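You operate a simulated robot arm through the tools that you are given. There is no shell and no other tool. Be economical: measure what you need, move in short steps, check, and stop when the job is done.

Carry out the task below with a simulated two-armed robot. There is one attempt and no reset: what you move stays moved.

TASK
Pump the lift table level with the bench, slide the blue box across and lower the table again.
Fine: the box ends just clear of the table; set the speed knob to 3 before the table is all the way down.
Where things are to end (x, y in the base frame): blue box within 50 mm of [760, -930].

Only the result counts: the job must be done as asked and must still hold three seconds after the hand-in. Knocking over, shifting, dropping, spilling or breaking anything else fails it.

THE ROBOT
Two 7-joint arms with fingered hands on one trunk, on a base that drives. Base frame: it is fixed to the floor where the robot stands at the start and does not move with it; the origin is under the middle of the robot, x ahead of it, y to its left, z up. Units: mm, degrees, N and s.
The left shoulder is at the start at [80, 241, 1417], the right one opposite. With the tool pointing down near the work surface each hand reaches from about 100 to 940 mm from the robot's upright axis, wherever it stands, measured 20 degrees to its own side. Places, roughly: lift table [900, -500, 700]; speed knob [1000, -100, 1000]. Payload 4.9 kg a hand.
The TCP of each hand is the grasp point between the finger pads, 32 mm short of the fingertips. In the tool frame z runs along the fingers and y along their closing line. The gripper opens to 200 mm. The gripper's body begins 89 mm behind the TCP. The gripper is a hand of 4 fingers: y runs from the thumb to the fingers, the wrist lies at [0, 0, -267] in the tool frame.
Orientation is told as [roll, pitch, yaw] about the base's x, y, z axes, in that order, counted from this pose: with the fingers straight down and closing along the base's y, the tool's x points along the base's -x, its y along +y and its z along -z.

THE INTERFACE
- The arms move only by the tool jog_arm. It takes "left_increments", "right_increments" or both (then of equal length, played together; a hand with none holds still); each is a list of rows, each a list of 6 numbers: the shift along the base's x, y, z in mm, then the turn, a rotation vector about the base's x, y, z in degrees. In form: [[x, y, z, ax, ay, az], ...]. A call has 1 to 12 rows; each row is the pose to reach, as a shift and turn from the pose commanded when the call began. Rows are played at 5 a second. More than 50 mm and 8.6 degrees between two rows, and nothing of the call is played. Where a pose cannot be reached the arm comes as near as it can. A force on the tool above 40 N (or 10 N above the force at the start of the call, whichever is more), or a blocked arm, ends the call early, and 0.2 s more pass. In this call time passes only in rows, and 0.2 s behind the last. The reply holds the time, the measured pose of the TCP, the force on the tool along the base axes, the opening and the grip force, in the units named above and with some noise, with the torque about the TCP (base axes, N m) and any sound that the robot's microphone picked up, and new pictures: "show" is both (left out), scene, wrist or none (wrist: the cameras of the hands that moved).
- Cameras (640 x 400 px; columns grow to the right, rows downward): "scene" is now at [115.8, -27.2, 1601.4]; the picture's right is [-0.29, -0.96, -0.00], its down [-0.46, 0.14, -0.88] and it looks along [0.84, -0.25, -0.48] (base axes); focal length 279 px, centre (320, 200). "left" rides on the left gripper at [-69, -69, -116] in its tool frame; the picture's right is [0.71, -0.71, 0.00], its down [0.54, 0.54, -0.64] and it looks along [0.45, 0.45, 0.77] (tool axes); focal length 226 px, centre (320, 200). "right" rides on the right gripper at [69, -69, -116] in its tool frame; the picture's right is [0.71, 0.71, 0.00], its down [-0.54, 0.54, -0.64] and it looks along [-0.45, 0.45, 0.77] (tool axes); focal length 226 px, centre (320, 200). There is no depth. A picture from a camera that has moved, and an enlarged one, comes with that camera's place and axes in the base frame and with its lens.
- raise_lower(by): slides the trunk up (or, below 0, down) by that many mm; the arms and the scene camera ride with it, the base frame stays. It gives what a move gives, with no picture.
- drive_base(legs): drives the robot by 1 to 6 legs, each [ahead, left, turn to the left] in mm, mm and degrees, along the robot's own axes; the way and the turn of a leg run together, so that a leg with both is an arc; at most 1500 mm and 180 degrees a leg. The arms and the cameras ride along, it lands a little off, and it stops where it bumps. It gives what a move gives, and a new picture of the scene camera.
- finger_targets(finger1, finger2, finger3, thumb_bend, hand): sets how far each is bent, from 0 (flat) to 1 (curled in); at 0.3 the hand is open as for a grip, at 0.7 the pads meet at the TCP. One left out holds its place. A second passes; each finger stops where it meets its share of the squeeze, and holds until it gets a number again. It is the only way to open and close the hand. It gives what a move gives, with no picture; readings hold the bend of each and the force on the fingers (four entries, about 0 where the hand has none), thumb and palm.
- turn_head(pan, tilt): turns the head with the scene camera to pan (to the left, within 86 degrees either way) and tilt (down, from -29 to 69), counted from straight ahead of the robot. It gives what a move gives, and a new picture of the scene camera.
- zoom(camera, box): a new picture of the part [left, top, right, bottom] of that camera's present view, enlarged. The clock stands still meanwhile.
- close_job(): hands the job in; it is judged then, once.

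Go step by step. Nothing tells you exact positions but the pictures and the camera data: compare them with the known pose of the tool, close in by small moves and look again before you grip or let go. The budget is 120 turns and 260 pictures, counting those below and the enlarged ones. Unless the task says otherwise, let go and move clear before handing in, and close with one line.

The tools are called after ">>>" by a JSON object that holds its "method" and its "body". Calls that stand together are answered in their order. jog_arm: Moves the arms, as the interface text tells. Its arguments: {"type":"object","properties":{"left_increments":{"type":"array"},"right_increments":{"type":"array"},"show":{"type":"string","enum":["both","scene","wrist","none"]}},"required":[]} The other tools are called the same way: raise_lower (by) slides the trunk up or down; finger_targets (finger1, finger2, finger3, thumb_bend, hand) moves the fingers one by one; drive_base (legs) drives the base; turn_head (pan, tilt) turns the head that bears the scene camera; zoom (camera, box) takes an enlarged picture of a part of a camera's view; close_job () hands the job in.

At the start:

```text
t: 0.0
left_tcp_pos: [583.2, 61.5, 1369.3]
left_tool_rot: [0.0, 0.0, 0.0]
left_force: [0.7, -0.2, 0.0]
left_torque: [0.02, 0.0, -0.02]
left_opening: 199.9
left_gripper_force: 0.1
left_shape: jaw
left_bend: [0.3, 0.3, 0.3, 0.3]
left_finger forces: [0.1, 0.1, 0.0, 0.0, 0.0, 0.0]
right_tcp_pos: [592.1, -555.8, 1385.7]
right_tool_rot: [-0.1, 0.0, 0.0]
right_force: [0.5, -0.9, -0.1]
right_torque: [-0.02, 0.01, 0.0]
right_opening: 200.0
right_gripper_force: 0.1
right_shape: jaw
right_bend: [0.3, 0.3, 0.3, 0.3]
right_finger forces: [0.1, 0.0, 0.0, 0.0, 0.0, 0.0]
trunk travel left (down, up): [-325.0, 515.0]
robot x, y, heading: [-0.6, 1.3, -0.0]
head pan, tilt: [-16.6, 28.5]
```

scene: 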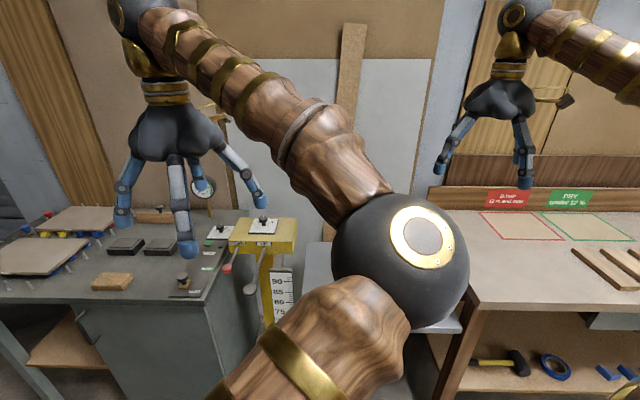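
right: 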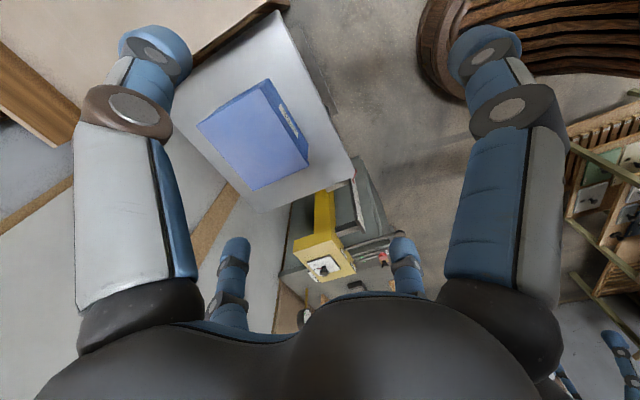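
left: 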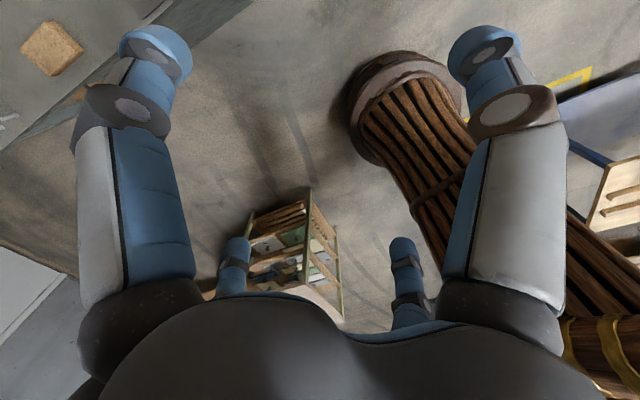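

The right arm hides most of the lift table; the yellow column with a scale and a knob panel stands to its left, and a bench with two marked zones (red, green) to its right. I'll look closer first.

>>> {"method": "zoom", "body": {"camera": "scene", "box": [160, 170, 360, 330]}}

>>> {"method": "zoom", "body": {"camera": "right", "box": [170, 0, 430, 330]}}

>>> {"method": "zoom", "body": {"camera": "scene", "box": [420, 170, 640, 310]}}

```text
2.50 times, centred on (260, 250) of scene
camera zoom: at [115.8, -27.2, 1601.4], right [-0.29, -0.96, 0.0], down [-0.46, 0.14, -0.88], along [0.84, -0.25, -0.48], focal length 698 px, centre (470, 75)
```

zoom: 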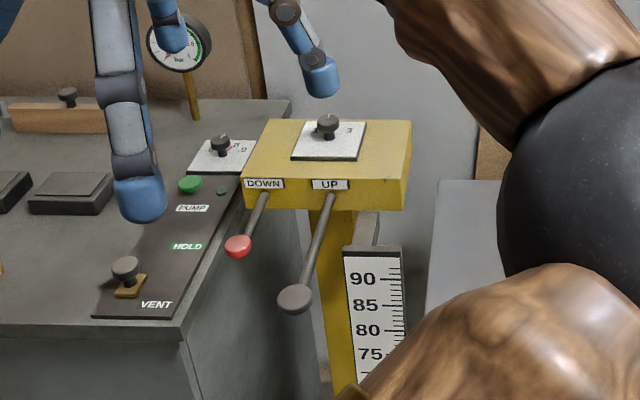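

```text
1.21 times, centred on (300, 165) of right
camera zoom: at [524.0, -625.1, 1502.0], right [-0.71, 0.71, 0.0], down [0.54, 0.54, 0.64], along [0.45, 0.45, -0.77], focal length 274 px, centre (344, 242)
```

zoom: 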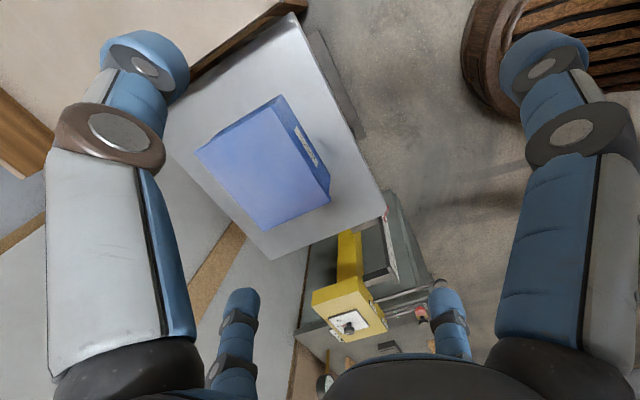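

```text
2.86 times, centred on (530, 240) of scene
camera zoom: at [115.8, -27.2, 1601.4], right [-0.29, -0.96, 0.0], down [-0.46, 0.14, -0.88], along [0.84, -0.25, -0.48], focal length 798 px, centre (-280, 86)
```

zoom: 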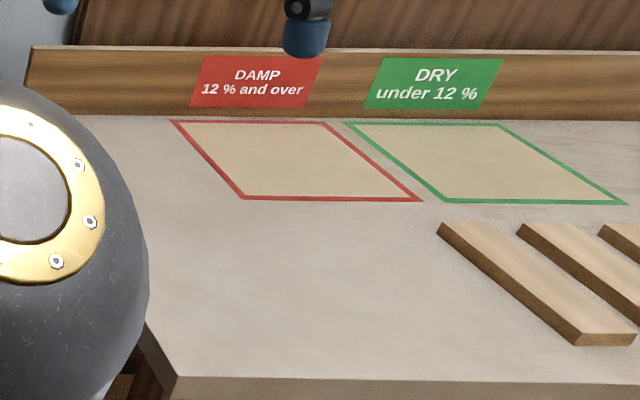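

Next I move the right hand back and out to the right so the head camera can see the lift table.

>>> {"method": "jog_arm", "body": {"right_increments": [[-30, -40, 0, 0, 0, 0], [-60, -80, 0, 0, 0, 0], [-90, -120, 0, 0, 0, 0], [-120, -160, 0, 0, 0, 0], [-150, -200, 0, 0, 0, 0], [-180, -230, 0, 0, 0, 0], [-210, -260, 0, 0, 0, 0]], "show": "scene"}}

```text
t: 1.6
left_tcp_pos: [580.9, 59.7, 1370.4]
left_tool_rot: [0.0, -0.2, 0.0]
left_force: [0.3, -0.1, -0.3]
left_torque: [0.01, -0.04, 0.0]
left_opening: 199.7
left_gripper_force: 0.0
left_shape: jaw
left_bend: [0.3, 0.3, 0.3, 0.3]
left_finger forces: [0.1, 0.1, 0.0, 0.0, 0.1, 0.0]
right_tcp_pos: [380.0, -815.8, 1384.9]
right_tool_rot: [0.0, -0.1, -0.1]
right_force: [0.3, -0.6, 0.2]
right_torque: [0.0, -0.05, -0.01]
right_opening: 200.0
right_gripper_force: 0.1
right_shape: jaw
right_bend: [0.3, 0.3, 0.3, 0.3]
right_finger forces: [0.0, 0.1, 0.1, 0.0, 0.0, 0.1]
trunk travel left (down, up): [-325.0, 515.0]
robot x, y, heading: [-2.9, 5.1, 0.3]
head pan, tilt: [-16.6, 28.5]
camera scene: at [113.6, -28.2, 1601.5], right [-0.29, -0.96, 0.0], down [-0.46, 0.14, -0.88], along [0.84, -0.25, -0.48], focal length 279 px, centre (320, 200)
```

scene: 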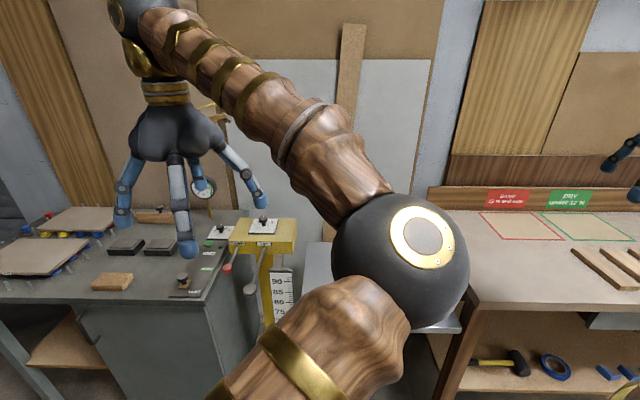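

The arm in the way is the left one, its elbow pointing inward. I move the left hand out to the left and back.

>>> {"method": "jog_arm", "body": {"left_increments": [[-30, 40, 0, 0, 0, 0], [-60, 80, 0, 0, 0, 0], [-90, 120, 0, 0, 0, 0], [-120, 160, 0, 0, 0, 0], [-140, 205, 0, 0, 0, 0], [-160, 250, 0, 0, 0, 0], [-180, 295, 0, 0, 0, 0], [-200, 340, 0, 0, 0, 0]], "show": "scene"}}

>>> {"method": "turn_head", "body": {"pan": -35, "tilt": 35}}

```text
t: 3.4
left_tcp_pos: [382.8, 403.2, 1369.7]
left_tool_rot: [0.0, 0.0, 0.0]
left_force: [1.5, 1.1, -0.8]
left_torque: [-0.04, -0.02, 0.01]
left_opening: 200.1
left_gripper_force: 0.1
left_shape: jaw
left_bend: [0.3, 0.3, 0.3, 0.3]
left_finger forces: [0.0, 0.1, 0.0, 0.0, 0.0, 0.0]
right_tcp_pos: [382.5, -812.5, 1388.7]
right_tool_rot: [-0.1, -0.1, -0.1]
right_force: [-0.1, 0.7, 0.2]
right_torque: [-0.04, -0.01, 0.03]
right_opening: 200.0
right_gripper_force: 0.2
right_shape: jaw
right_bend: [0.3, 0.3, 0.3, 0.3]
right_finger forces: [0.0, 0.0, 0.0, 0.0, 0.1, 0.0]
trunk travel left (down, up): [-325.0, 515.0]
robot x, y, heading: [0.7, 2.1, 0.1]
head pan, tilt: [-16.6, 28.5]
camera scene: at [115.9, -23.7, 1601.4], right [-0.29, -0.96, 0.0], down [-0.46, 0.13, -0.88], along [0.84, -0.25, -0.48], focal length 279 px, centre (320, 200)
```

scene: 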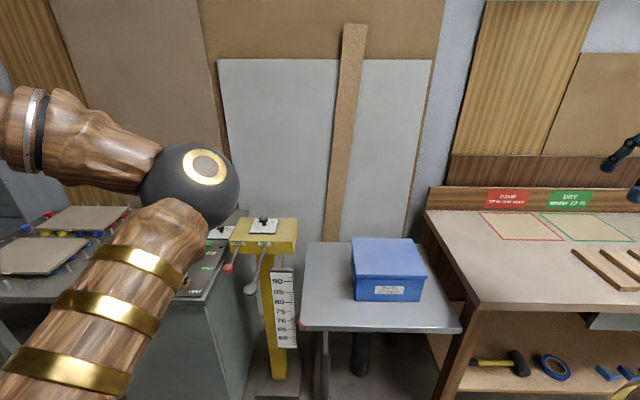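

```text
t: 4.2
left_tcp_pos: [382.3, 399.5, 1370.7]
left_tool_rot: [0.0, 0.0, -0.1]
left_force: [-0.1, -0.6, 0.8]
left_torque: [0.01, -0.03, 0.02]
left_opening: 199.7
left_gripper_force: 0.0
left_shape: jaw
left_bend: [0.3, 0.3, 0.3, 0.3]
left_finger forces: [0.1, 0.0, 0.1, 0.1, 0.0, 0.0]
right_tcp_pos: [380.7, -815.6, 1385.9]
right_tool_rot: [0.0, 0.0, -0.1]
right_force: [0.2, -0.1, 0.0]
right_torque: [0.01, -0.01, 0.0]
right_opening: 199.6
right_gripper_force: 0.2
right_shape: jaw
right_bend: [0.3, 0.3, 0.3, 0.3]
right_finger forces: [0.1, 0.0, 0.1, 0.1, 0.0, 0.0]
trunk travel left (down, up): [-325.0, 515.0]
robot x, y, heading: [-0.2, -2.1, 0.1]
head pan, tilt: [-35.0, 35.0]
camera scene: at [100.7, -52.1, 1591.2], right [-0.57, -0.82, 0.0], down [-0.47, 0.33, -0.82], along [0.67, -0.47, -0.57], focal length 279 px, centre (320, 200)
```

scene: 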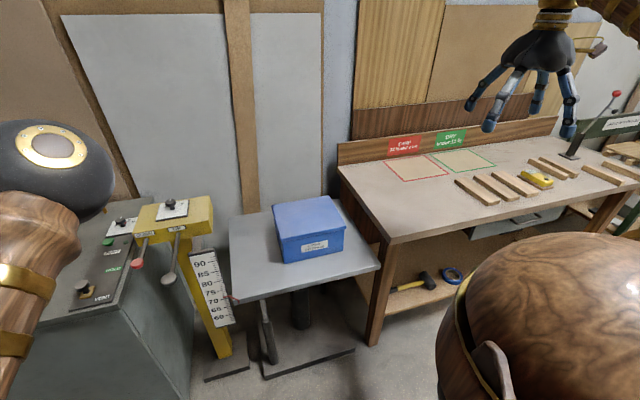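

The table with the box and the scale are now in view. I enlarge the controls, the scale and the box.

>>> {"method": "zoom", "body": {"camera": "scene", "box": [90, 180, 250, 310]}}

>>> {"method": "zoom", "body": {"camera": "scene", "box": [220, 170, 420, 310]}}

>>> {"method": "zoom", "body": {"camera": "scene", "box": [130, 190, 220, 250]}}

>>> {"method": "zoom", "body": {"camera": "scene", "box": [180, 240, 300, 390]}}

```text
3.08 times, centred on (170, 245) of scene
camera zoom: at [100.7, -52.1, 1591.2], right [-0.57, -0.82, 0.0], down [-0.47, 0.33, -0.82], along [0.67, -0.47, -0.57], focal length 859 px, centre (782, 62)
```

zoom: 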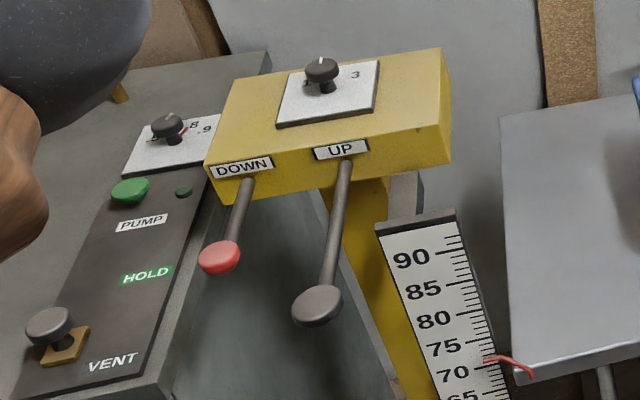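

```text
2.86 times, centred on (320, 240) of scene
camera zoom: at [100.7, -52.1, 1591.2], right [-0.57, -0.82, 0.0], down [-0.47, 0.33, -0.82], along [0.67, -0.47, -0.57], focal length 798 px, centre (320, 86)
```

zoom: 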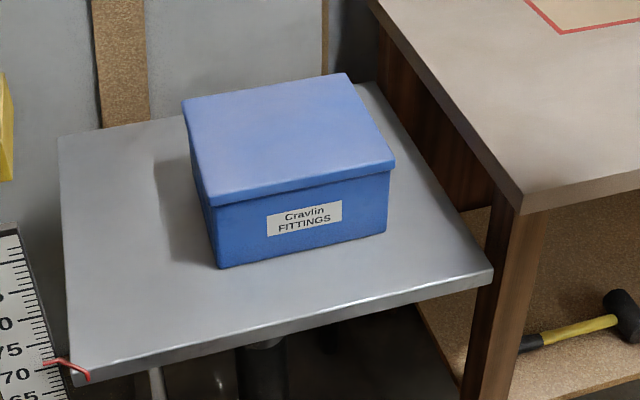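

```text
6.67 times, centred on (175, 220) of scene
camera zoom: at [100.7, -52.1, 1591.2], right [-0.57, -0.82, 0.0], down [-0.47, 0.33, -0.82], along [0.67, -0.47, -0.57], focal length 1861 px, centre (1287, 67)
```

zoom: 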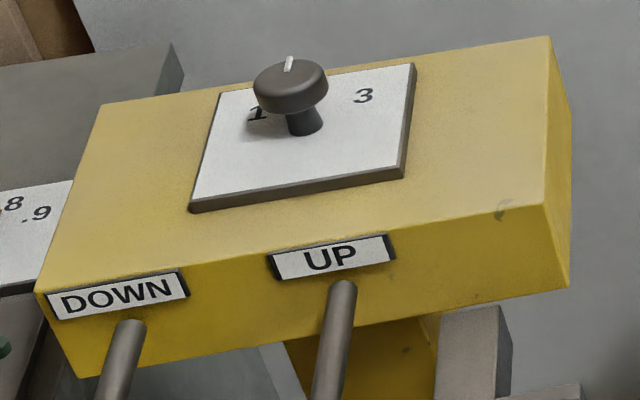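

```text
2.67 times, centred on (240, 315) of scene
camera zoom: at [100.7, -52.1, 1591.2], right [-0.57, -0.82, 0.0], down [-0.47, 0.33, -0.82], along [0.67, -0.47, -0.57], focal length 744 px, centre (533, -107)
```

zoom: 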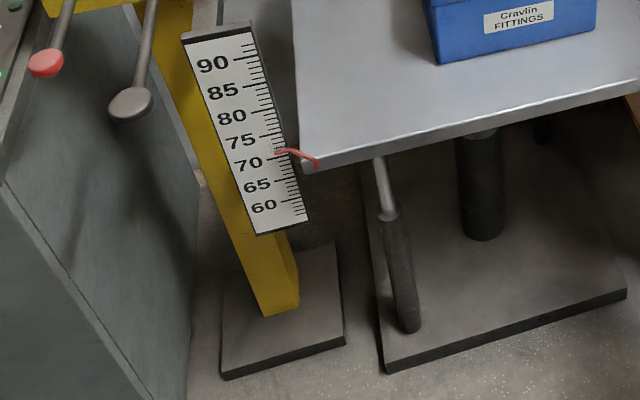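

I raise the trunk for a second view, to get depth by parallax.

>>> {"method": "raise_lower", "body": {"by": 300}}

>>> {"method": "turn_head", "body": {"pan": -30, "tilt": 45}}

>>> {"method": "zoom", "body": {"camera": "scene", "box": [120, 130, 280, 230]}}

>>> {"method": "zoom", "body": {"camera": "scene", "box": [220, 130, 460, 280]}}

```text
t: 7.2
left_tcp_pos: [383.7, 399.5, 1669.3]
left_tool_rot: [0.0, -0.1, -0.1]
left_force: [-0.2, -0.7, -0.7]
left_torque: [0.0, 0.03, 0.04]
left_opening: 199.7
left_gripper_force: 0.1
left_shape: jaw
left_bend: [0.3, 0.3, 0.3, 0.3]
left_finger forces: [0.0, 0.1, 0.0, 0.0, 0.1, 0.1]
right_tcp_pos: [383.3, -815.8, 1686.1]
right_tool_rot: [0.0, 0.0, -0.1]
right_force: [0.0, -1.3, 0.5]
right_torque: [0.01, -0.01, 0.0]
right_opening: 199.8
right_gripper_force: 0.0
right_shape: jaw
right_bend: [0.3, 0.3, 0.3, 0.3]
right_finger forces: [0.0, 0.1, 0.0, 0.0, 0.0, 0.0]
trunk travel left (down, up): [-625.0, 215.0]
robot x, y, heading: [2.1, 3.7, -0.0]
head pan, tilt: [-35.0, 35.0]
```

```text
t: 7.9
left_tcp_pos: [382.8, 399.4, 1669.1]
left_tool_rot: [0.0, 0.0, 0.1]
left_force: [0.2, -0.8, -0.6]
left_torque: [0.02, 0.01, 0.03]
left_opening: 199.9
left_gripper_force: 0.0
left_shape: jaw
left_bend: [0.3, 0.3, 0.3, 0.3]
left_finger forces: [0.1, 0.0, 0.0, 0.0, 0.1, 0.1]
right_tcp_pos: [382.7, -817.1, 1684.6]
right_tool_rot: [0.0, 0.0, -0.1]
right_force: [0.3, -0.2, 0.0]
right_torque: [0.05, 0.02, 0.01]
right_opening: 200.4
right_gripper_force: 0.0
right_shape: jaw
right_bend: [0.3, 0.3, 0.3, 0.3]
right_finger forces: [0.1, 0.1, 0.0, 0.0, 0.0, 0.1]
trunk travel left (down, up): [-625.0, 215.0]
robot x, y, heading: [-1.3, -0.6, 0.0]
head pan, tilt: [-30.0, 45.0]
camera scene: at [99.0, -41.8, 1876.4], right [-0.5, -0.87, 0.0], down [-0.61, 0.35, -0.71], along [0.61, -0.35, -0.71], focal length 279 px, centre (320, 200)
```

scene: 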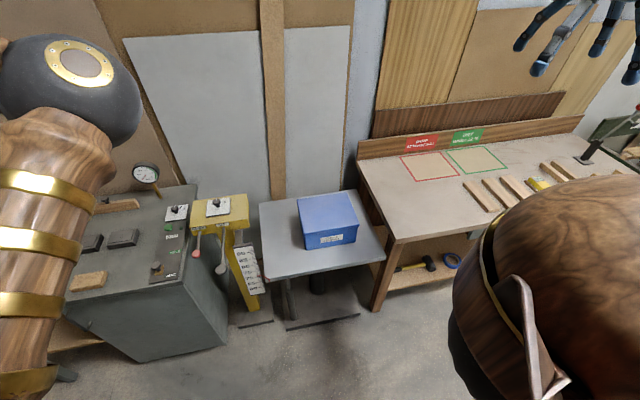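

```text
4.00 times, centred on (200, 180) of scene
camera zoom: at [99.0, -41.8, 1876.4], right [-0.5, -0.87, 0.0], down [-0.61, 0.35, -0.71], along [0.61, -0.35, -0.71], focal length 1117 px, centre (800, 280)
```

zoom: 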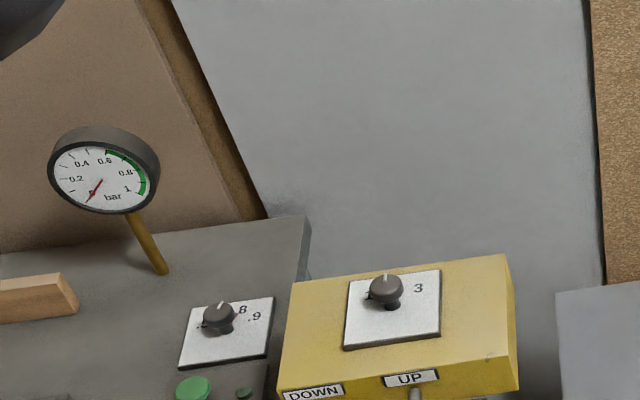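

```text
2.67 times, centred on (340, 205) of scene
camera zoom: at [99.0, -41.8, 1876.4], right [-0.5, -0.87, 0.0], down [-0.61, 0.35, -0.71], along [0.61, -0.35, -0.71], focal length 744 px, centre (267, 187)
```

zoom: 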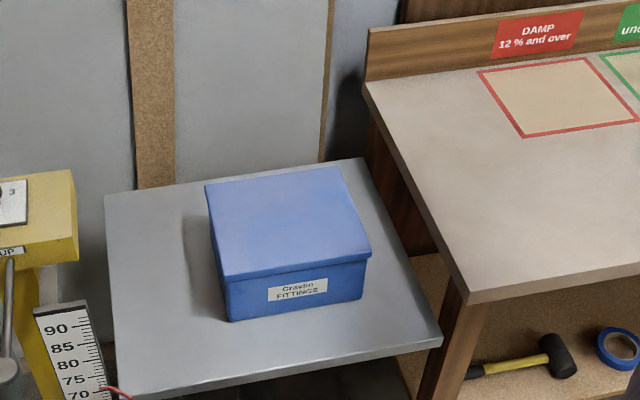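

The table sits at about 71 on the scale, and the bench top comes out at about z 900. Table, levers and bench are turned about 18°. The UP ball is near (733, -2, 990), the DOWN ball (845, 61, 990), the knob (1026, -76, 1040) and the box centre (920, -563). I drive closer, facing the table squarely.

>>> {"method": "drive_base", "body": {"legs": [[0, 0, -18], [240, -40, 0]]}}

>>> {"method": "raise_lower", "body": {"by": -200}}

>>> {"method": "turn_head", "body": {"pan": -5, "tilt": 50}}

```text
t: 10.7
left_tcp_pos: [696.8, 155.3, 1671.9]
left_tool_rot: [0.0, -0.3, -18.0]
left_force: [0.1, 0.1, 0.2]
left_torque: [-0.05, 0.0, -0.02]
left_opening: 199.9
left_gripper_force: 0.1
left_shape: jaw
left_bend: [0.3, 0.3, 0.3, 0.3]
left_finger forces: [0.0, 0.1, 0.0, 0.1, 0.1, 0.1]
right_tcp_pos: [318.1, -1001.7, 1689.2]
right_tool_rot: [-0.1, -0.2, -18.0]
right_force: [-0.8, 0.5, 0.2]
right_torque: [-0.06, -0.06, 0.0]
right_opening: 199.9
right_gripper_force: 0.0
right_shape: jaw
right_bend: [0.3, 0.3, 0.3, 0.3]
right_finger forces: [0.0, 0.0, 0.0, 0.1, 0.1, 0.1]
trunk travel left (down, up): [-625.0, 215.0]
robot x, y, heading: [214.9, -112.6, -17.9]
head pan, tilt: [-30.0, 45.0]
camera scene: at [288.9, -177.9, 1876.9], right [-0.74, -0.67, 0.0], down [-0.47, 0.52, -0.71], along [0.48, -0.53, -0.7], focal length 279 px, centre (320, 200)
```

scene: 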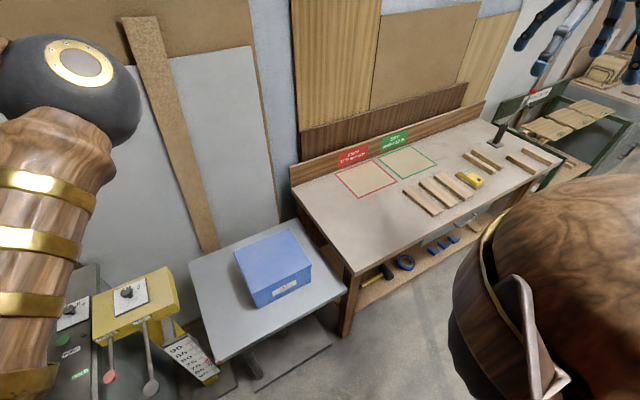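

```text
t: 12.9
left_tcp_pos: [702.5, 150.6, 1470.3]
left_tool_rot: [0.1, 0.0, -18.0]
left_force: [-0.9, 0.0, 0.0]
left_torque: [0.03, -0.02, 0.03]
left_opening: 199.6
left_gripper_force: 0.1
left_shape: jaw
left_bend: [0.3, 0.3, 0.3, 0.3]
left_finger forces: [0.0, 0.1, 0.0, 0.1, 0.0, 0.1]
right_tcp_pos: [325.9, -1005.7, 1486.7]
right_tool_rot: [0.0, 0.0, -18.0]
right_force: [0.6, 0.6, -0.3]
right_torque: [-0.02, 0.01, -0.02]
right_opening: 200.0
right_gripper_force: 0.0
right_shape: jaw
right_bend: [0.3, 0.3, 0.3, 0.3]
right_finger forces: [0.0, 0.0, 0.0, 0.1, 0.0, 0.0]
trunk travel left (down, up): [-425.0, 415.0]
robot x, y, heading: [210.1, -110.3, -17.9]
head pan, tilt: [-30.0, 45.0]
```

```text
t: 13.8
left_tcp_pos: [701.5, 151.1, 1470.1]
left_tool_rot: [-0.1, 0.0, -18.0]
left_force: [0.9, -0.7, -0.1]
left_torque: [0.01, -0.02, 0.04]
left_opening: 200.0
left_gripper_force: 0.0
left_shape: jaw
left_bend: [0.3, 0.3, 0.3, 0.3]
left_finger forces: [0.0, 0.0, 0.1, 0.1, 0.0, 0.0]
right_tcp_pos: [325.0, -1005.6, 1486.4]
right_tool_rot: [0.0, 0.0, -18.0]
right_force: [-0.2, -0.2, 0.6]
right_torque: [0.01, 0.0, 0.0]
right_opening: 199.7
right_gripper_force: 0.1
right_shape: jaw
right_bend: [0.3, 0.3, 0.3, 0.3]
right_finger forces: [0.0, 0.0, 0.0, 0.1, 0.0, 0.1]
trunk travel left (down, up): [-425.0, 415.0]
robot x, y, heading: [211.6, -112.9, -18.2]
head pan, tilt: [-5.0, 50.0]
camera scene: at [311.8, -151.7, 1669.4], right [-0.39, -0.92, 0.0], down [-0.7, 0.3, -0.64], along [0.59, -0.25, -0.77], focal length 279 px, centre (320, 200)
```

scene: 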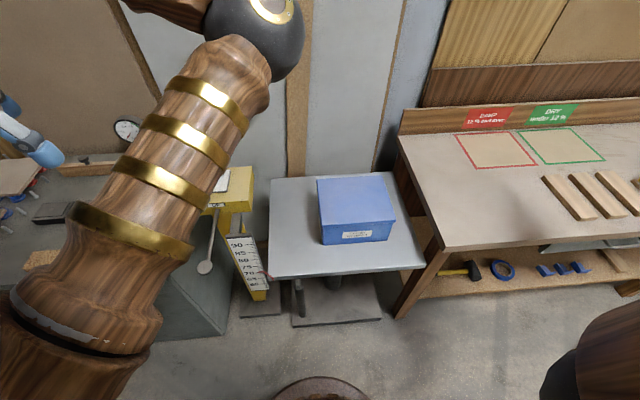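

The robot is parked well. I close the left hand into a pinch and bring it above the UP lever's ball.

>>> {"method": "finger_targets", "body": {"hand": "left", "finger1": 0.7, "finger2": 0.7, "finger3": 0.7, "thumb_bend": 0.7}}

>>> {"method": "jog_arm", "body": {"left_increments": [[8, -35, -30, 0, 0, 0], [16, -70, -60, 0, 0, 0], [24, -105, -95, 0, 0, 0], [33, -140, -125, 0, 0, 0], [33, -153, -170, 0, 0, 0], [33, -153, -215, 0, 0, 0], [33, -153, -260, 0, 0, 0], [33, -153, -300, 0, 0, 0], [33, -153, -340, 0, 0, 0]], "show": "both"}}

```text
t: 14.8
left_tcp_pos: [702.2, 152.5, 1470.4]
left_tool_rot: [0.0, 0.0, -18.0]
left_force: [-0.4, 0.2, -0.2]
left_torque: [0.03, -0.01, 0.02]
left_opening: 2.1
left_gripper_force: 0.1
left_shape: fingers
left_bend: [0.69, 0.69, 0.69, 0.69]
left_finger forces: [0.1, 0.0, 0.1, 0.0, 0.0, 0.1]
right_tcp_pos: [324.8, -1005.0, 1486.4]
right_tool_rot: [-0.1, -0.1, -18.0]
right_force: [0.4, 0.4, 0.8]
right_torque: [-0.01, -0.01, 0.01]
right_opening: 199.8
right_gripper_force: 0.1
right_shape: jaw
right_bend: [0.3, 0.3, 0.3, 0.3]
right_finger forces: [0.0, 0.0, 0.0, 0.0, 0.1, 0.0]
trunk travel left (down, up): [-425.0, 415.0]
robot x, y, heading: [212.5, -109.6, -18.1]
head pan, tilt: [-5.0, 50.0]
```

```text
refused: row 3 steps farther than a row can; nothing moved
```

>>> {"method": "jog_arm", "body": {"left_increments": [[6, -28, -30, 0, 0, 0], [12, -56, -60, 0, 0, 0], [18, -84, -90, 0, 0, 0], [24, -112, -120, 0, 0, 0], [29, -135, -160, 0, 0, 0], [33, -153, -200, 0, 0, 0], [33, -153, -245, 0, 0, 0], [33, -153, -290, 0, 0, 0], [33, -153, -340, 0, 0, 0]], "show": "both"}}

```text
t: 16.8
left_tcp_pos: [734.0, -1.5, 1128.9]
left_tool_rot: [0.0, -0.1, -18.0]
left_force: [0.1, 0.6, 0.5]
left_torque: [-0.01, -0.04, -0.01]
left_opening: 2.0
left_gripper_force: 0.1
left_shape: fingers
left_bend: [0.69, 0.69, 0.69, 0.69]
left_finger forces: [0.0, 0.0, 0.1, 0.0, 0.1, 0.0]
right_tcp_pos: [324.6, -1005.8, 1486.9]
right_tool_rot: [0.0, 0.0, -18.1]
right_force: [-0.3, -0.7, 0.2]
right_torque: [0.02, 0.0, 0.01]
right_opening: 199.8
right_gripper_force: 0.0
right_shape: jaw
right_bend: [0.3, 0.3, 0.3, 0.3]
right_finger forces: [0.0, 0.0, 0.0, 0.0, 0.1, 0.1]
trunk travel left (down, up): [-425.0, 415.0]
robot x, y, heading: [215.4, -106.1, -18.1]
head pan, tilt: [-5.0, 50.0]
camera scene: at [311.7, -151.6, 1669.6], right [-0.39, -0.92, 0.0], down [-0.71, 0.3, -0.64], along [0.59, -0.25, -0.77], focal length 279 px, centre (320, 200)
camera left: at [777.4, -86.6, 1245.7], right [-0.89, -0.45, 0.0], down [-0.35, 0.68, 0.64], along [-0.29, 0.57, -0.77], focal length 226 px, centre (320, 200)
```

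scene: 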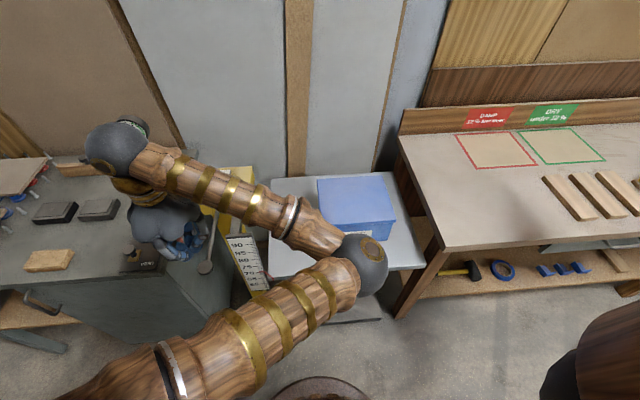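
left: 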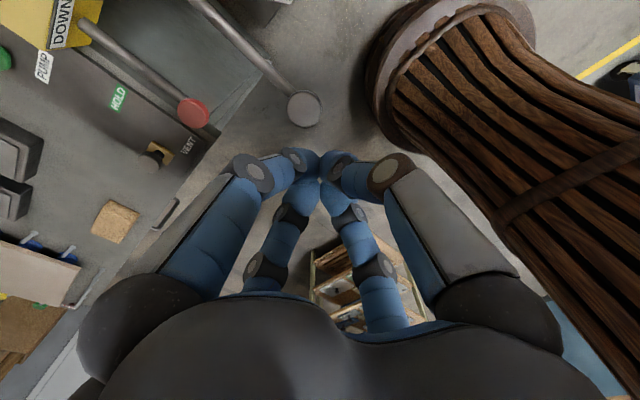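

The wrist camera puts the UP ball near (750, 2, 970). I centre the hand and come down until contact.

>>> {"method": "jog_arm", "body": {"left_increments": [[12, 3, -30, 0, 0, 0], [14, 3, -60, 0, 0, 0], [14, 3, -80, 0, 0, 0], [14, 3, -95, 0, 0, 0], [14, 3, -105, 0, 0, 0], [14, 3, -115, 0, 0, 0], [14, 3, -122, 0, 0, 0]], "show": "both"}}

```text
t: 18.4
left_tcp_pos: [749.0, 0.9, 1008.5]
left_tool_rot: [0.0, 0.0, -18.0]
left_force: [0.6, 1.1, 2.7]
left_torque: [0.03, -0.06, 0.02]
left_opening: 1.7
left_gripper_force: 2.6
left_shape: fingers
left_bend: [0.69, 0.69, 0.69, 0.69]
left_finger forces: [4.9, 0.0, 0.0, 0.0, 0.0, 0.1]
right_tcp_pos: [323.8, -1004.7, 1485.5]
right_tool_rot: [0.0, 0.0, -18.0]
right_force: [-0.1, 1.1, -0.4]
right_torque: [0.0, -0.01, 0.01]
right_opening: 200.1
right_gripper_force: 0.2
right_shape: jaw
right_bend: [0.3, 0.3, 0.3, 0.3]
right_finger forces: [0.1, 0.0, 0.0, 0.1, 0.0, 0.0]
trunk travel left (down, up): [-425.0, 415.0]
robot x, y, heading: [208.8, -112.6, -17.9]
head pan, tilt: [-5.0, 50.0]
camera scene: at [311.6, -151.6, 1669.5], right [-0.39, -0.92, 0.0], down [-0.71, 0.3, -0.64], along [0.59, -0.25, -0.77], focal length 279 px, centre (320, 200)
camera left: at [792.8, -84.7, 1124.6], right [-0.89, -0.45, 0.0], down [-0.35, 0.68, 0.64], along [-0.29, 0.57, -0.77], focal length 226 px, centre (320, 200)
```

scene: 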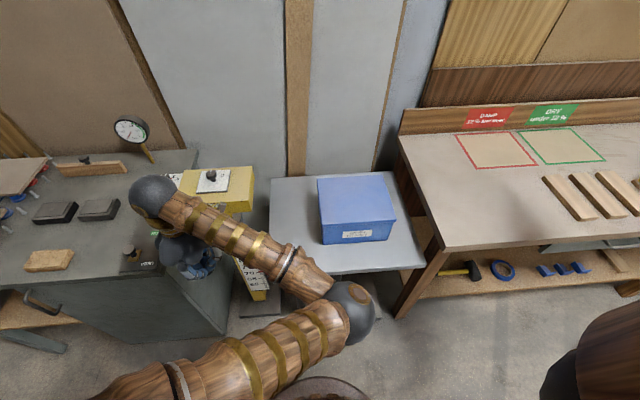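
left: 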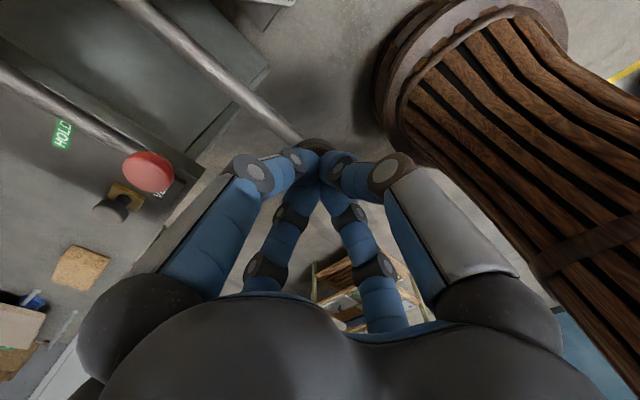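

Light contact on the ball. I try a first stroke downward and watch for force and sound.

>>> {"method": "jog_arm", "body": {"left_increments": [[0, 0, -15, 0, 0, 0], [1, 0, -30, 0, 0, 0], [3, -1, -45, 0, 0, 0], [6, -2, -60, 0, 0, 0], [6, -2, -60, 0, 0, 0]], "show": "both"}}

```text
t: 19.6
left_tcp_pos: [753.8, -1.9, 948.7]
left_tool_rot: [0.1, 0.1, -17.9]
left_force: [-1.1, 1.1, 5.6]
left_torque: [-0.03, -0.03, 0.0]
left_opening: 1.5
left_gripper_force: 4.6
left_shape: fingers
left_bend: [0.69, 0.69, 0.69, 0.69]
left_finger forces: [9.2, 0.0, 0.0, 0.0, 0.1, 0.0]
right_tcp_pos: [324.6, -1005.0, 1486.7]
right_tool_rot: [0.0, 0.0, -18.0]
right_force: [-0.6, -0.3, -0.3]
right_torque: [0.0, -0.01, 0.0]
right_opening: 199.8
right_gripper_force: 0.1
right_shape: jaw
right_bend: [0.3, 0.3, 0.3, 0.3]
right_finger forces: [0.0, 0.0, 0.1, 0.0, 0.0, 0.0]
trunk travel left (down, up): [-425.0, 415.0]
robot x, y, heading: [214.6, -111.5, -17.8]
head pan, tilt: [-5.0, 50.0]
camera scene: at [311.0, -151.9, 1669.5], right [-0.39, -0.92, 0.0], down [-0.7, 0.3, -0.64], along [0.59, -0.25, -0.77], focal length 279 px, centre (320, 200)
camera left: at [798.2, -86.2, 1064.9], right [-0.89, -0.45, 0.0], down [-0.35, 0.68, 0.64], along [-0.29, 0.57, -0.77], focal length 226 px, centre (320, 200)
```

scene: 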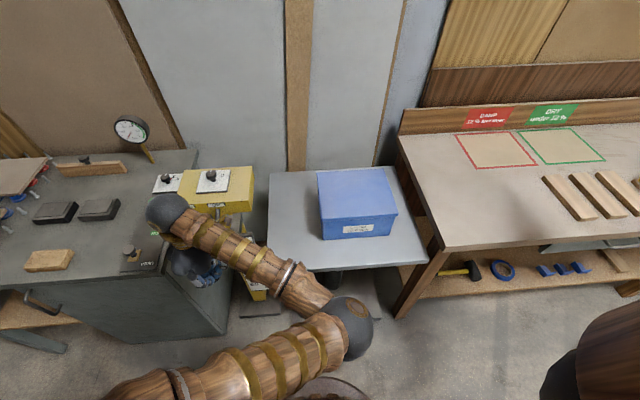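
left: 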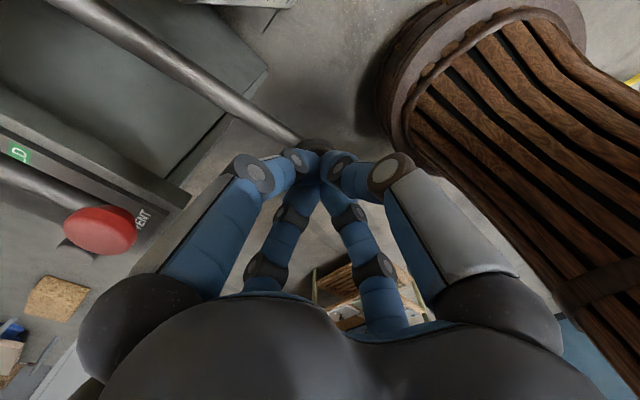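

The table rose slightly with the stroke. I push further to find the end of the stroke.

>>> {"method": "jog_arm", "body": {"left_increments": [[2, -1, -12, 0, 0, 0], [5, -2, -24, 0, 0, 0], [9, -3, -36, 0, 0, 0], [13, -4, -48, 0, 0, 0], [13, -4, -48, 0, 0, 0]], "show": "scene"}}

>>> {"method": "zoom", "body": {"camera": "scene", "box": [180, 150, 460, 325]}}

```text
t: 20.1
left_tcp_pos: [757.5, -3.2, 933.2]
left_tool_rot: [0.2, -0.3, -17.9]
left_force: [-2.6, 1.2, 21.7]
left_torque: [0.04, -0.06, -0.02]
left_opening: 0.5
left_gripper_force: 14.9
left_shape: fingers
left_bend: [0.71, 0.69, 0.69, 0.69]
left_finger forces: [20.4, 9.0, 0.0, 0.0, 0.1, 0.0]
right_tcp_pos: [322.6, -1006.2, 1485.0]
right_tool_rot: [0.1, -0.1, -17.9]
right_force: [-0.2, 0.7, -0.2]
right_torque: [-0.05, -0.03, -0.01]
right_opening: 199.8
right_gripper_force: 0.2
right_shape: jaw
right_bend: [0.3, 0.3, 0.3, 0.3]
right_finger forces: [0.0, 0.1, 0.0, 0.0, 0.0, 0.1]
trunk travel left (down, up): [-425.0, 415.0]
robot x, y, heading: [213.3, -108.0, -17.8]
head pan, tilt: [-5.0, 50.0]
stopped in row 2 (left hand): the force on the tool passed its limit at 51 N (the readings are from after the stop); the commanded pose is now the measured one
camera scene: at [308.2, -152.1, 1669.8], right [-0.39, -0.92, 0.0], down [-0.7, 0.3, -0.64], along [0.59, -0.25, -0.76], focal length 279 px, centre (320, 200)
```

scene: 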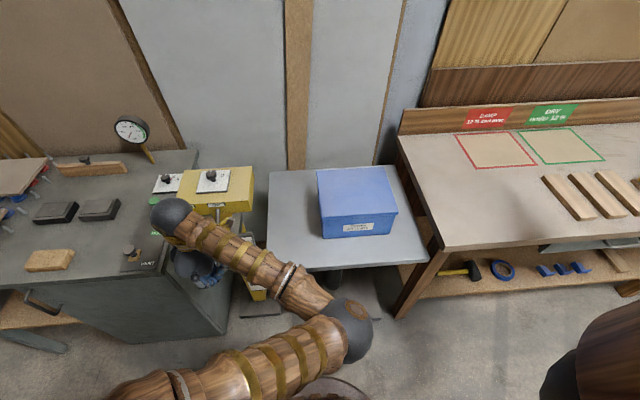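

```text
2.29 times, centred on (320, 238) of scene
camera zoom: at [308.2, -152.1, 1669.8], right [-0.39, -0.92, 0.0], down [-0.7, 0.3, -0.64], along [0.59, -0.25, -0.76], focal length 638 px, centre (320, 114)
```

zoom: 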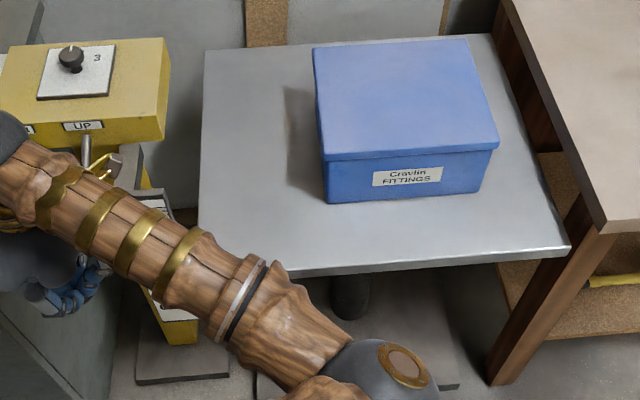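

The stroke ends at about 75 mm. I go back up, do another full stroke and check the table.

>>> {"method": "jog_arm", "body": {"left_increments": [[-4, 2, 40, 0, 0, 0], [-8, 4, 78, 0, 0, 0], [-8, 4, 80, 0, 0, 0], [-6, 3, 45, 0, 0, 0], [-3, 1, 20, 0, 0, 0], [0, 0, 4, 0, 0, 0], [-4, 2, 40, 0, 0, 0], [-8, 4, 78, 0, 0, 0]], "show": "scene"}}

>>> {"method": "zoom", "body": {"camera": "scene", "box": [180, 150, 460, 325]}}

```text
t: 21.9
left_tcp_pos: [750.7, 2.5, 1008.2]
left_tool_rot: [0.1, -0.2, -17.9]
left_force: [0.7, 0.4, 1.8]
left_torque: [0.04, -0.03, 0.02]
left_opening: 1.8
left_gripper_force: 0.0
left_shape: fingers
left_bend: [0.69, 0.69, 0.69, 0.69]
left_finger forces: [0.0, 0.0, 0.0, 0.0, 0.1, 0.0]
right_tcp_pos: [325.7, -1004.2, 1486.6]
right_tool_rot: [0.0, 0.0, -18.1]
right_force: [0.7, -0.2, 0.3]
right_torque: [-0.01, -0.02, 0.01]
right_opening: 199.9
right_gripper_force: 0.0
right_shape: jaw
right_bend: [0.3, 0.3, 0.3, 0.3]
right_finger forces: [0.0, 0.1, 0.0, 0.0, 0.0, 0.0]
trunk travel left (down, up): [-425.0, 415.0]
robot x, y, heading: [218.2, -111.3, -18.3]
head pan, tilt: [-5.0, 50.0]
camera scene: at [311.9, -151.9, 1669.3], right [-0.39, -0.92, 0.0], down [-0.71, 0.3, -0.64], along [0.59, -0.25, -0.77], focal length 279 px, centre (320, 200)
```

scene: 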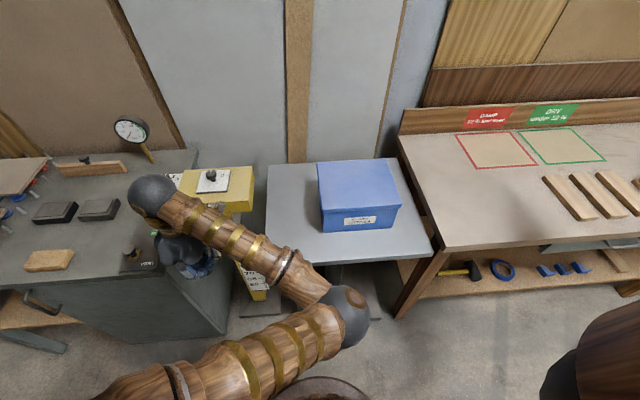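

```text
2.29 times, centred on (320, 238) of scene
camera zoom: at [311.9, -151.9, 1669.3], right [-0.39, -0.92, 0.0], down [-0.71, 0.3, -0.64], along [0.59, -0.25, -0.77], focal length 638 px, centre (320, 114)
```

zoom: 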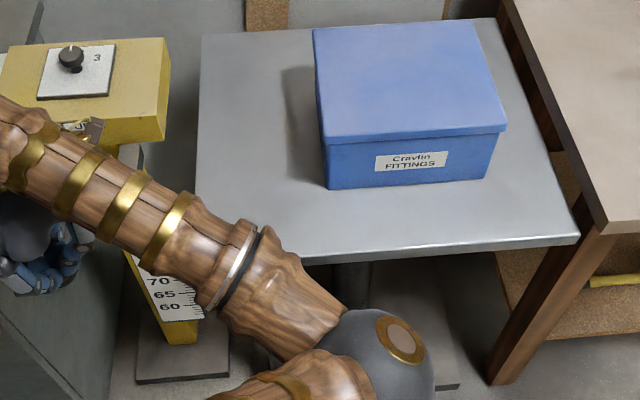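

About 40–45 mm per stroke. I do one more stroke, and look at the scale with the right wrist camera.

>>> {"method": "jog_arm", "body": {"left_increments": [[0, 0, -20, 0, 0, 0], [2, -1, -40, 0, 0, 0], [6, -3, -60, 0, 0, 0], [7, -4, -74, 0, 0, 0], [4, -2, -36, 0, 0, 0], [0, 0, 2, 0, 0, 0]], "show": "scene"}}

>>> {"method": "zoom", "body": {"camera": "right", "box": [0, 0, 640, 400]}}

>>> {"method": "zoom", "body": {"camera": "scene", "box": [180, 150, 460, 325]}}

```text
t: 23.4
left_tcp_pos: [751.5, 2.0, 1010.9]
left_tool_rot: [0.0, -0.1, -17.9]
left_force: [1.2, -0.5, 2.0]
left_torque: [0.0, -0.03, 0.01]
left_opening: 1.6
left_gripper_force: 0.0
left_shape: fingers
left_bend: [0.69, 0.69, 0.69, 0.69]
left_finger forces: [0.1, 0.0, 0.0, 0.1, 0.0, 0.0]
right_tcp_pos: [325.7, -1006.1, 1485.5]
right_tool_rot: [0.0, 0.0, -18.0]
right_force: [-0.4, 0.3, 0.8]
right_torque: [-0.04, -0.03, 0.0]
right_opening: 199.9
right_gripper_force: 0.0
right_shape: jaw
right_bend: [0.3, 0.3, 0.3, 0.3]
right_finger forces: [0.0, 0.0, 0.0, 0.0, 0.0, 0.0]
trunk travel left (down, up): [-425.0, 415.0]
robot x, y, heading: [215.9, -111.6, -18.1]
head pan, tilt: [-5.0, 50.0]
camera scene: at [312.0, -151.8, 1669.3], right [-0.39, -0.92, 0.0], down [-0.71, 0.3, -0.64], along [0.59, -0.25, -0.77], focal length 279 px, centre (320, 200)
```

scene: 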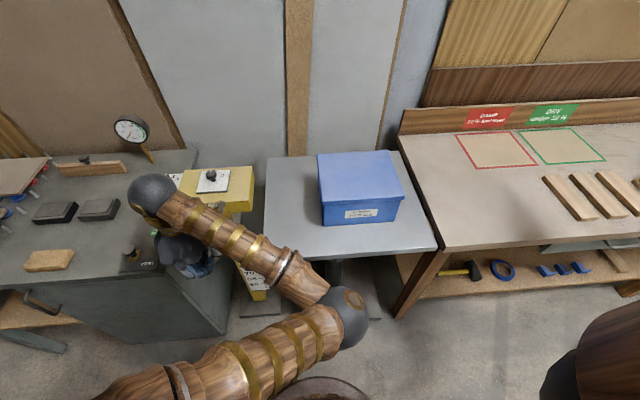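

```text
1.00 times, centred on (320, 200) of right (not enlarged: the box is as wide or as high as the picture)
camera zoom: at [239.0, -1050.0, 1602.1], right [-0.45, 0.89, 0.0], down [0.68, 0.35, 0.64], along [0.57, 0.29, -0.77], focal length 226 px, centre (320, 200)
```

zoom: 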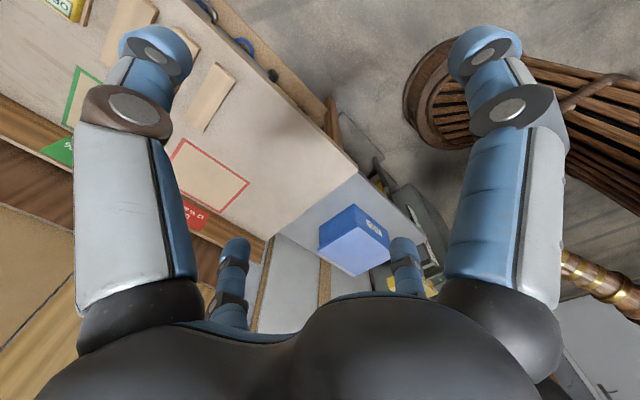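

```text
2.29 times, centred on (320, 238) of scene
camera zoom: at [312.0, -151.8, 1669.3], right [-0.39, -0.92, 0.0], down [-0.71, 0.3, -0.64], along [0.59, -0.25, -0.77], focal length 638 px, centre (320, 114)
```

zoom: 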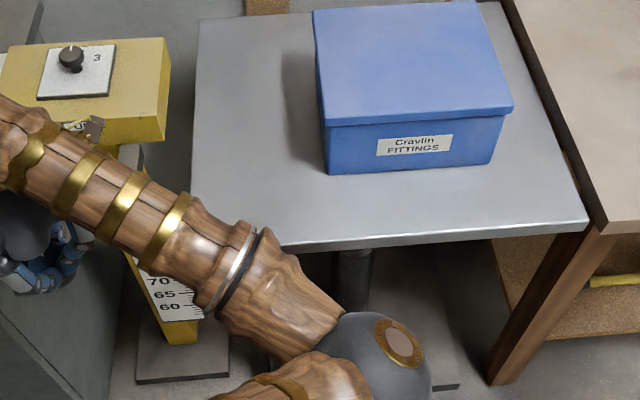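

One more stroke; then I'll clear the left arm and read the scale.

>>> {"method": "jog_arm", "body": {"left_increments": [[0, 0, -20, 0, 0, 0], [2, -1, -40, 0, 0, 0], [6, -3, -60, 0, 0, 0], [7, -4, -74, 0, 0, 0], [4, -2, -36, 0, 0, 0], [0, 0, 2, 0, 0, 0], [0, 0, 40, 0, 0, 0], [-20, 35, 60, 0, 0, 0], [-40, 75, 60, 0, 0, 0], [-60, 115, 60, 0, 0, 0], [-75, 160, 60, 0, 0, 0]], "show": "scene"}}

>>> {"method": "zoom", "body": {"camera": "scene", "box": [180, 150, 460, 325]}}

```text
t: 25.8
left_tcp_pos: [678.2, 165.3, 1070.0]
left_tool_rot: [-0.2, 0.1, -18.0]
left_force: [0.3, -0.2, -0.2]
left_torque: [-0.02, -0.01, 0.02]
left_opening: 1.8
left_gripper_force: 0.0
left_shape: fingers
left_bend: [0.69, 0.69, 0.69, 0.69]
left_finger forces: [0.0, 0.0, 0.0, 0.0, 0.0, 0.1]
right_tcp_pos: [326.2, -1004.1, 1487.9]
right_tool_rot: [-0.1, 0.0, -18.0]
right_force: [0.0, -0.4, -0.3]
right_torque: [-0.04, 0.01, 0.05]
right_opening: 200.0
right_gripper_force: 0.1
right_shape: jaw
right_bend: [0.3, 0.3, 0.3, 0.3]
right_finger forces: [0.0, 0.0, 0.0, 0.1, 0.0, 0.0]
trunk travel left (down, up): [-425.0, 415.0]
robot x, y, heading: [213.2, -109.5, -17.8]
head pan, tilt: [-5.0, 50.0]
camera scene: at [313.1, -149.3, 1669.4], right [-0.39, -0.92, 0.0], down [-0.71, 0.3, -0.64], along [0.59, -0.25, -0.77], focal length 279 px, centre (320, 200)
```

scene: 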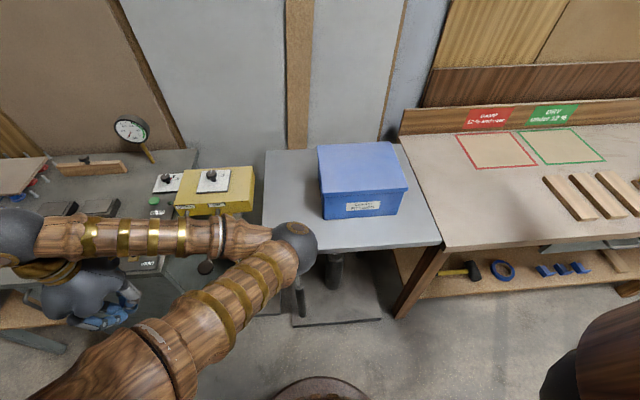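

```text
2.29 times, centred on (320, 238) of scene
camera zoom: at [313.1, -149.3, 1669.4], right [-0.39, -0.92, 0.0], down [-0.71, 0.3, -0.64], along [0.59, -0.25, -0.77], focal length 638 px, centre (320, 114)
```

zoom: 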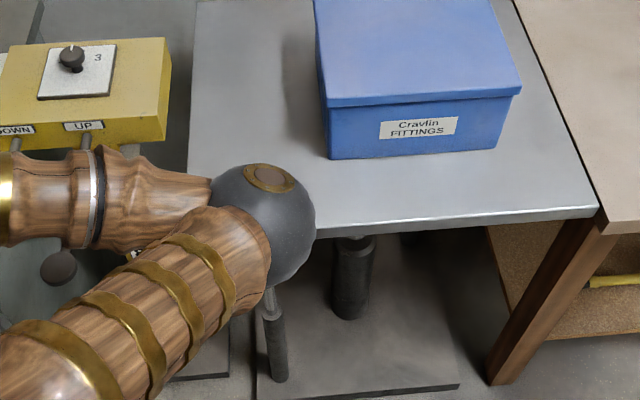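

Nearly level now. I lift the left hand higher and further out so the elbow clears the scale.

>>> {"method": "jog_arm", "body": {"left_increments": [[-20, 30, 35, 0, 0, 0], [-40, 60, 70, 0, 0, 0], [-60, 90, 105, 0, 0, 0], [-80, 120, 140, 0, 0, 0], [-100, 150, 175, 0, 0, 0], [-120, 180, 210, 0, 0, 0], [-140, 210, 245, 0, 0, 0]], "show": "none"}}

>>> {"method": "turn_head", "body": {"pan": -10, "tilt": 45}}

>>> {"method": "zoom", "body": {"camera": "scene", "box": [200, 190, 360, 290]}}

>>> {"method": "zoom", "body": {"camera": "scene", "box": [360, 150, 520, 250]}}

```text
refused: row 1 steps farther than a row can; nothing moved
```

```text
t: 26.4
left_tcp_pos: [676.1, 164.3, 1070.9]
left_tool_rot: [-0.1, -0.1, -17.9]
left_force: [0.4, -0.3, -0.7]
left_torque: [0.0, 0.0, 0.02]
left_opening: 2.1
left_gripper_force: 0.1
left_shape: fingers
left_bend: [0.69, 0.69, 0.69, 0.69]
left_finger forces: [0.0, 0.0, 0.0, 0.0, 0.1, 0.0]
right_tcp_pos: [325.7, -1004.2, 1487.4]
right_tool_rot: [0.0, 0.0, -18.0]
right_force: [0.1, -0.3, 0.6]
right_torque: [0.0, 0.01, 0.0]
right_opening: 200.1
right_gripper_force: 0.0
right_shape: jaw
right_bend: [0.3, 0.3, 0.3, 0.3]
right_finger forces: [0.1, 0.0, 0.0, 0.1, 0.1, 0.0]
trunk travel left (down, up): [-425.0, 415.0]
robot x, y, heading: [213.6, -113.8, -17.6]
head pan, tilt: [-10.0, 45.0]
camera scene: at [313.2, -158.6, 1676.3], right [-0.47, -0.88, 0.0], down [-0.63, 0.33, -0.71], along [0.62, -0.33, -0.71], focal length 279 px, centre (320, 200)
```

scene: 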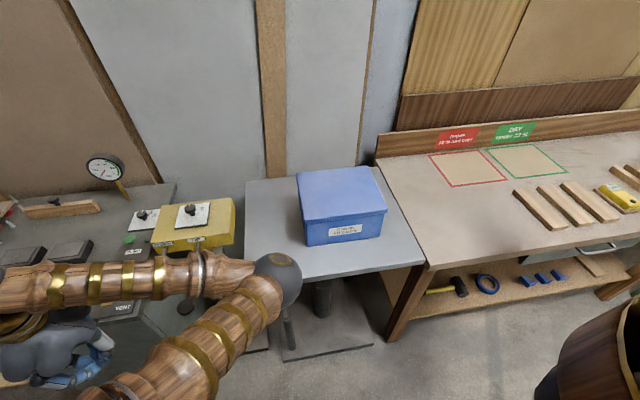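

```text
4.00 times, centred on (280, 240) of scene
camera zoom: at [313.2, -158.6, 1676.3], right [-0.47, -0.88, 0.0], down [-0.63, 0.33, -0.71], along [0.62, -0.33, -0.71], focal length 1117 px, centre (480, 40)
```

zoom: 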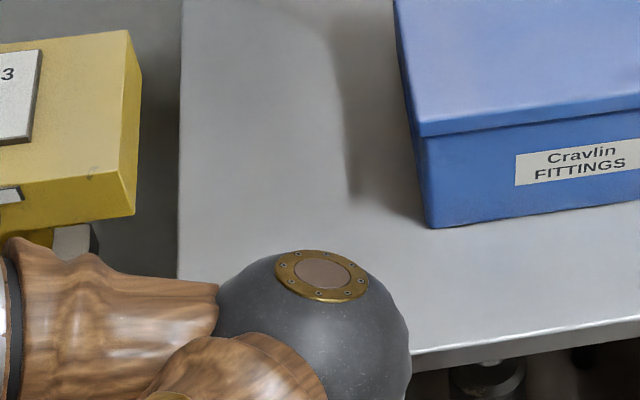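

```text
4.00 times, centred on (440, 200) of scene
camera zoom: at [313.2, -158.6, 1676.3], right [-0.47, -0.88, 0.0], down [-0.63, 0.33, -0.71], along [0.62, -0.33, -0.71], focal length 1117 px, centre (-160, 200)
```

zoom: 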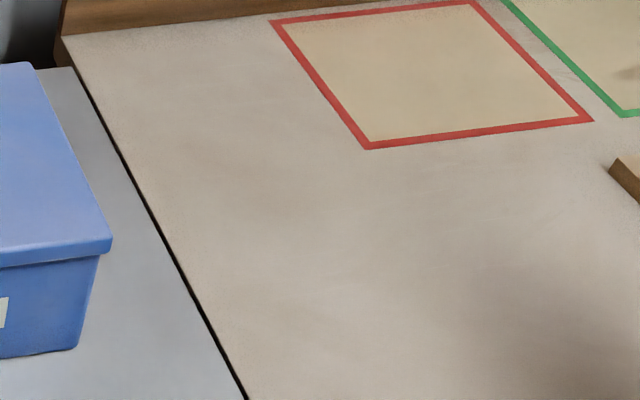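

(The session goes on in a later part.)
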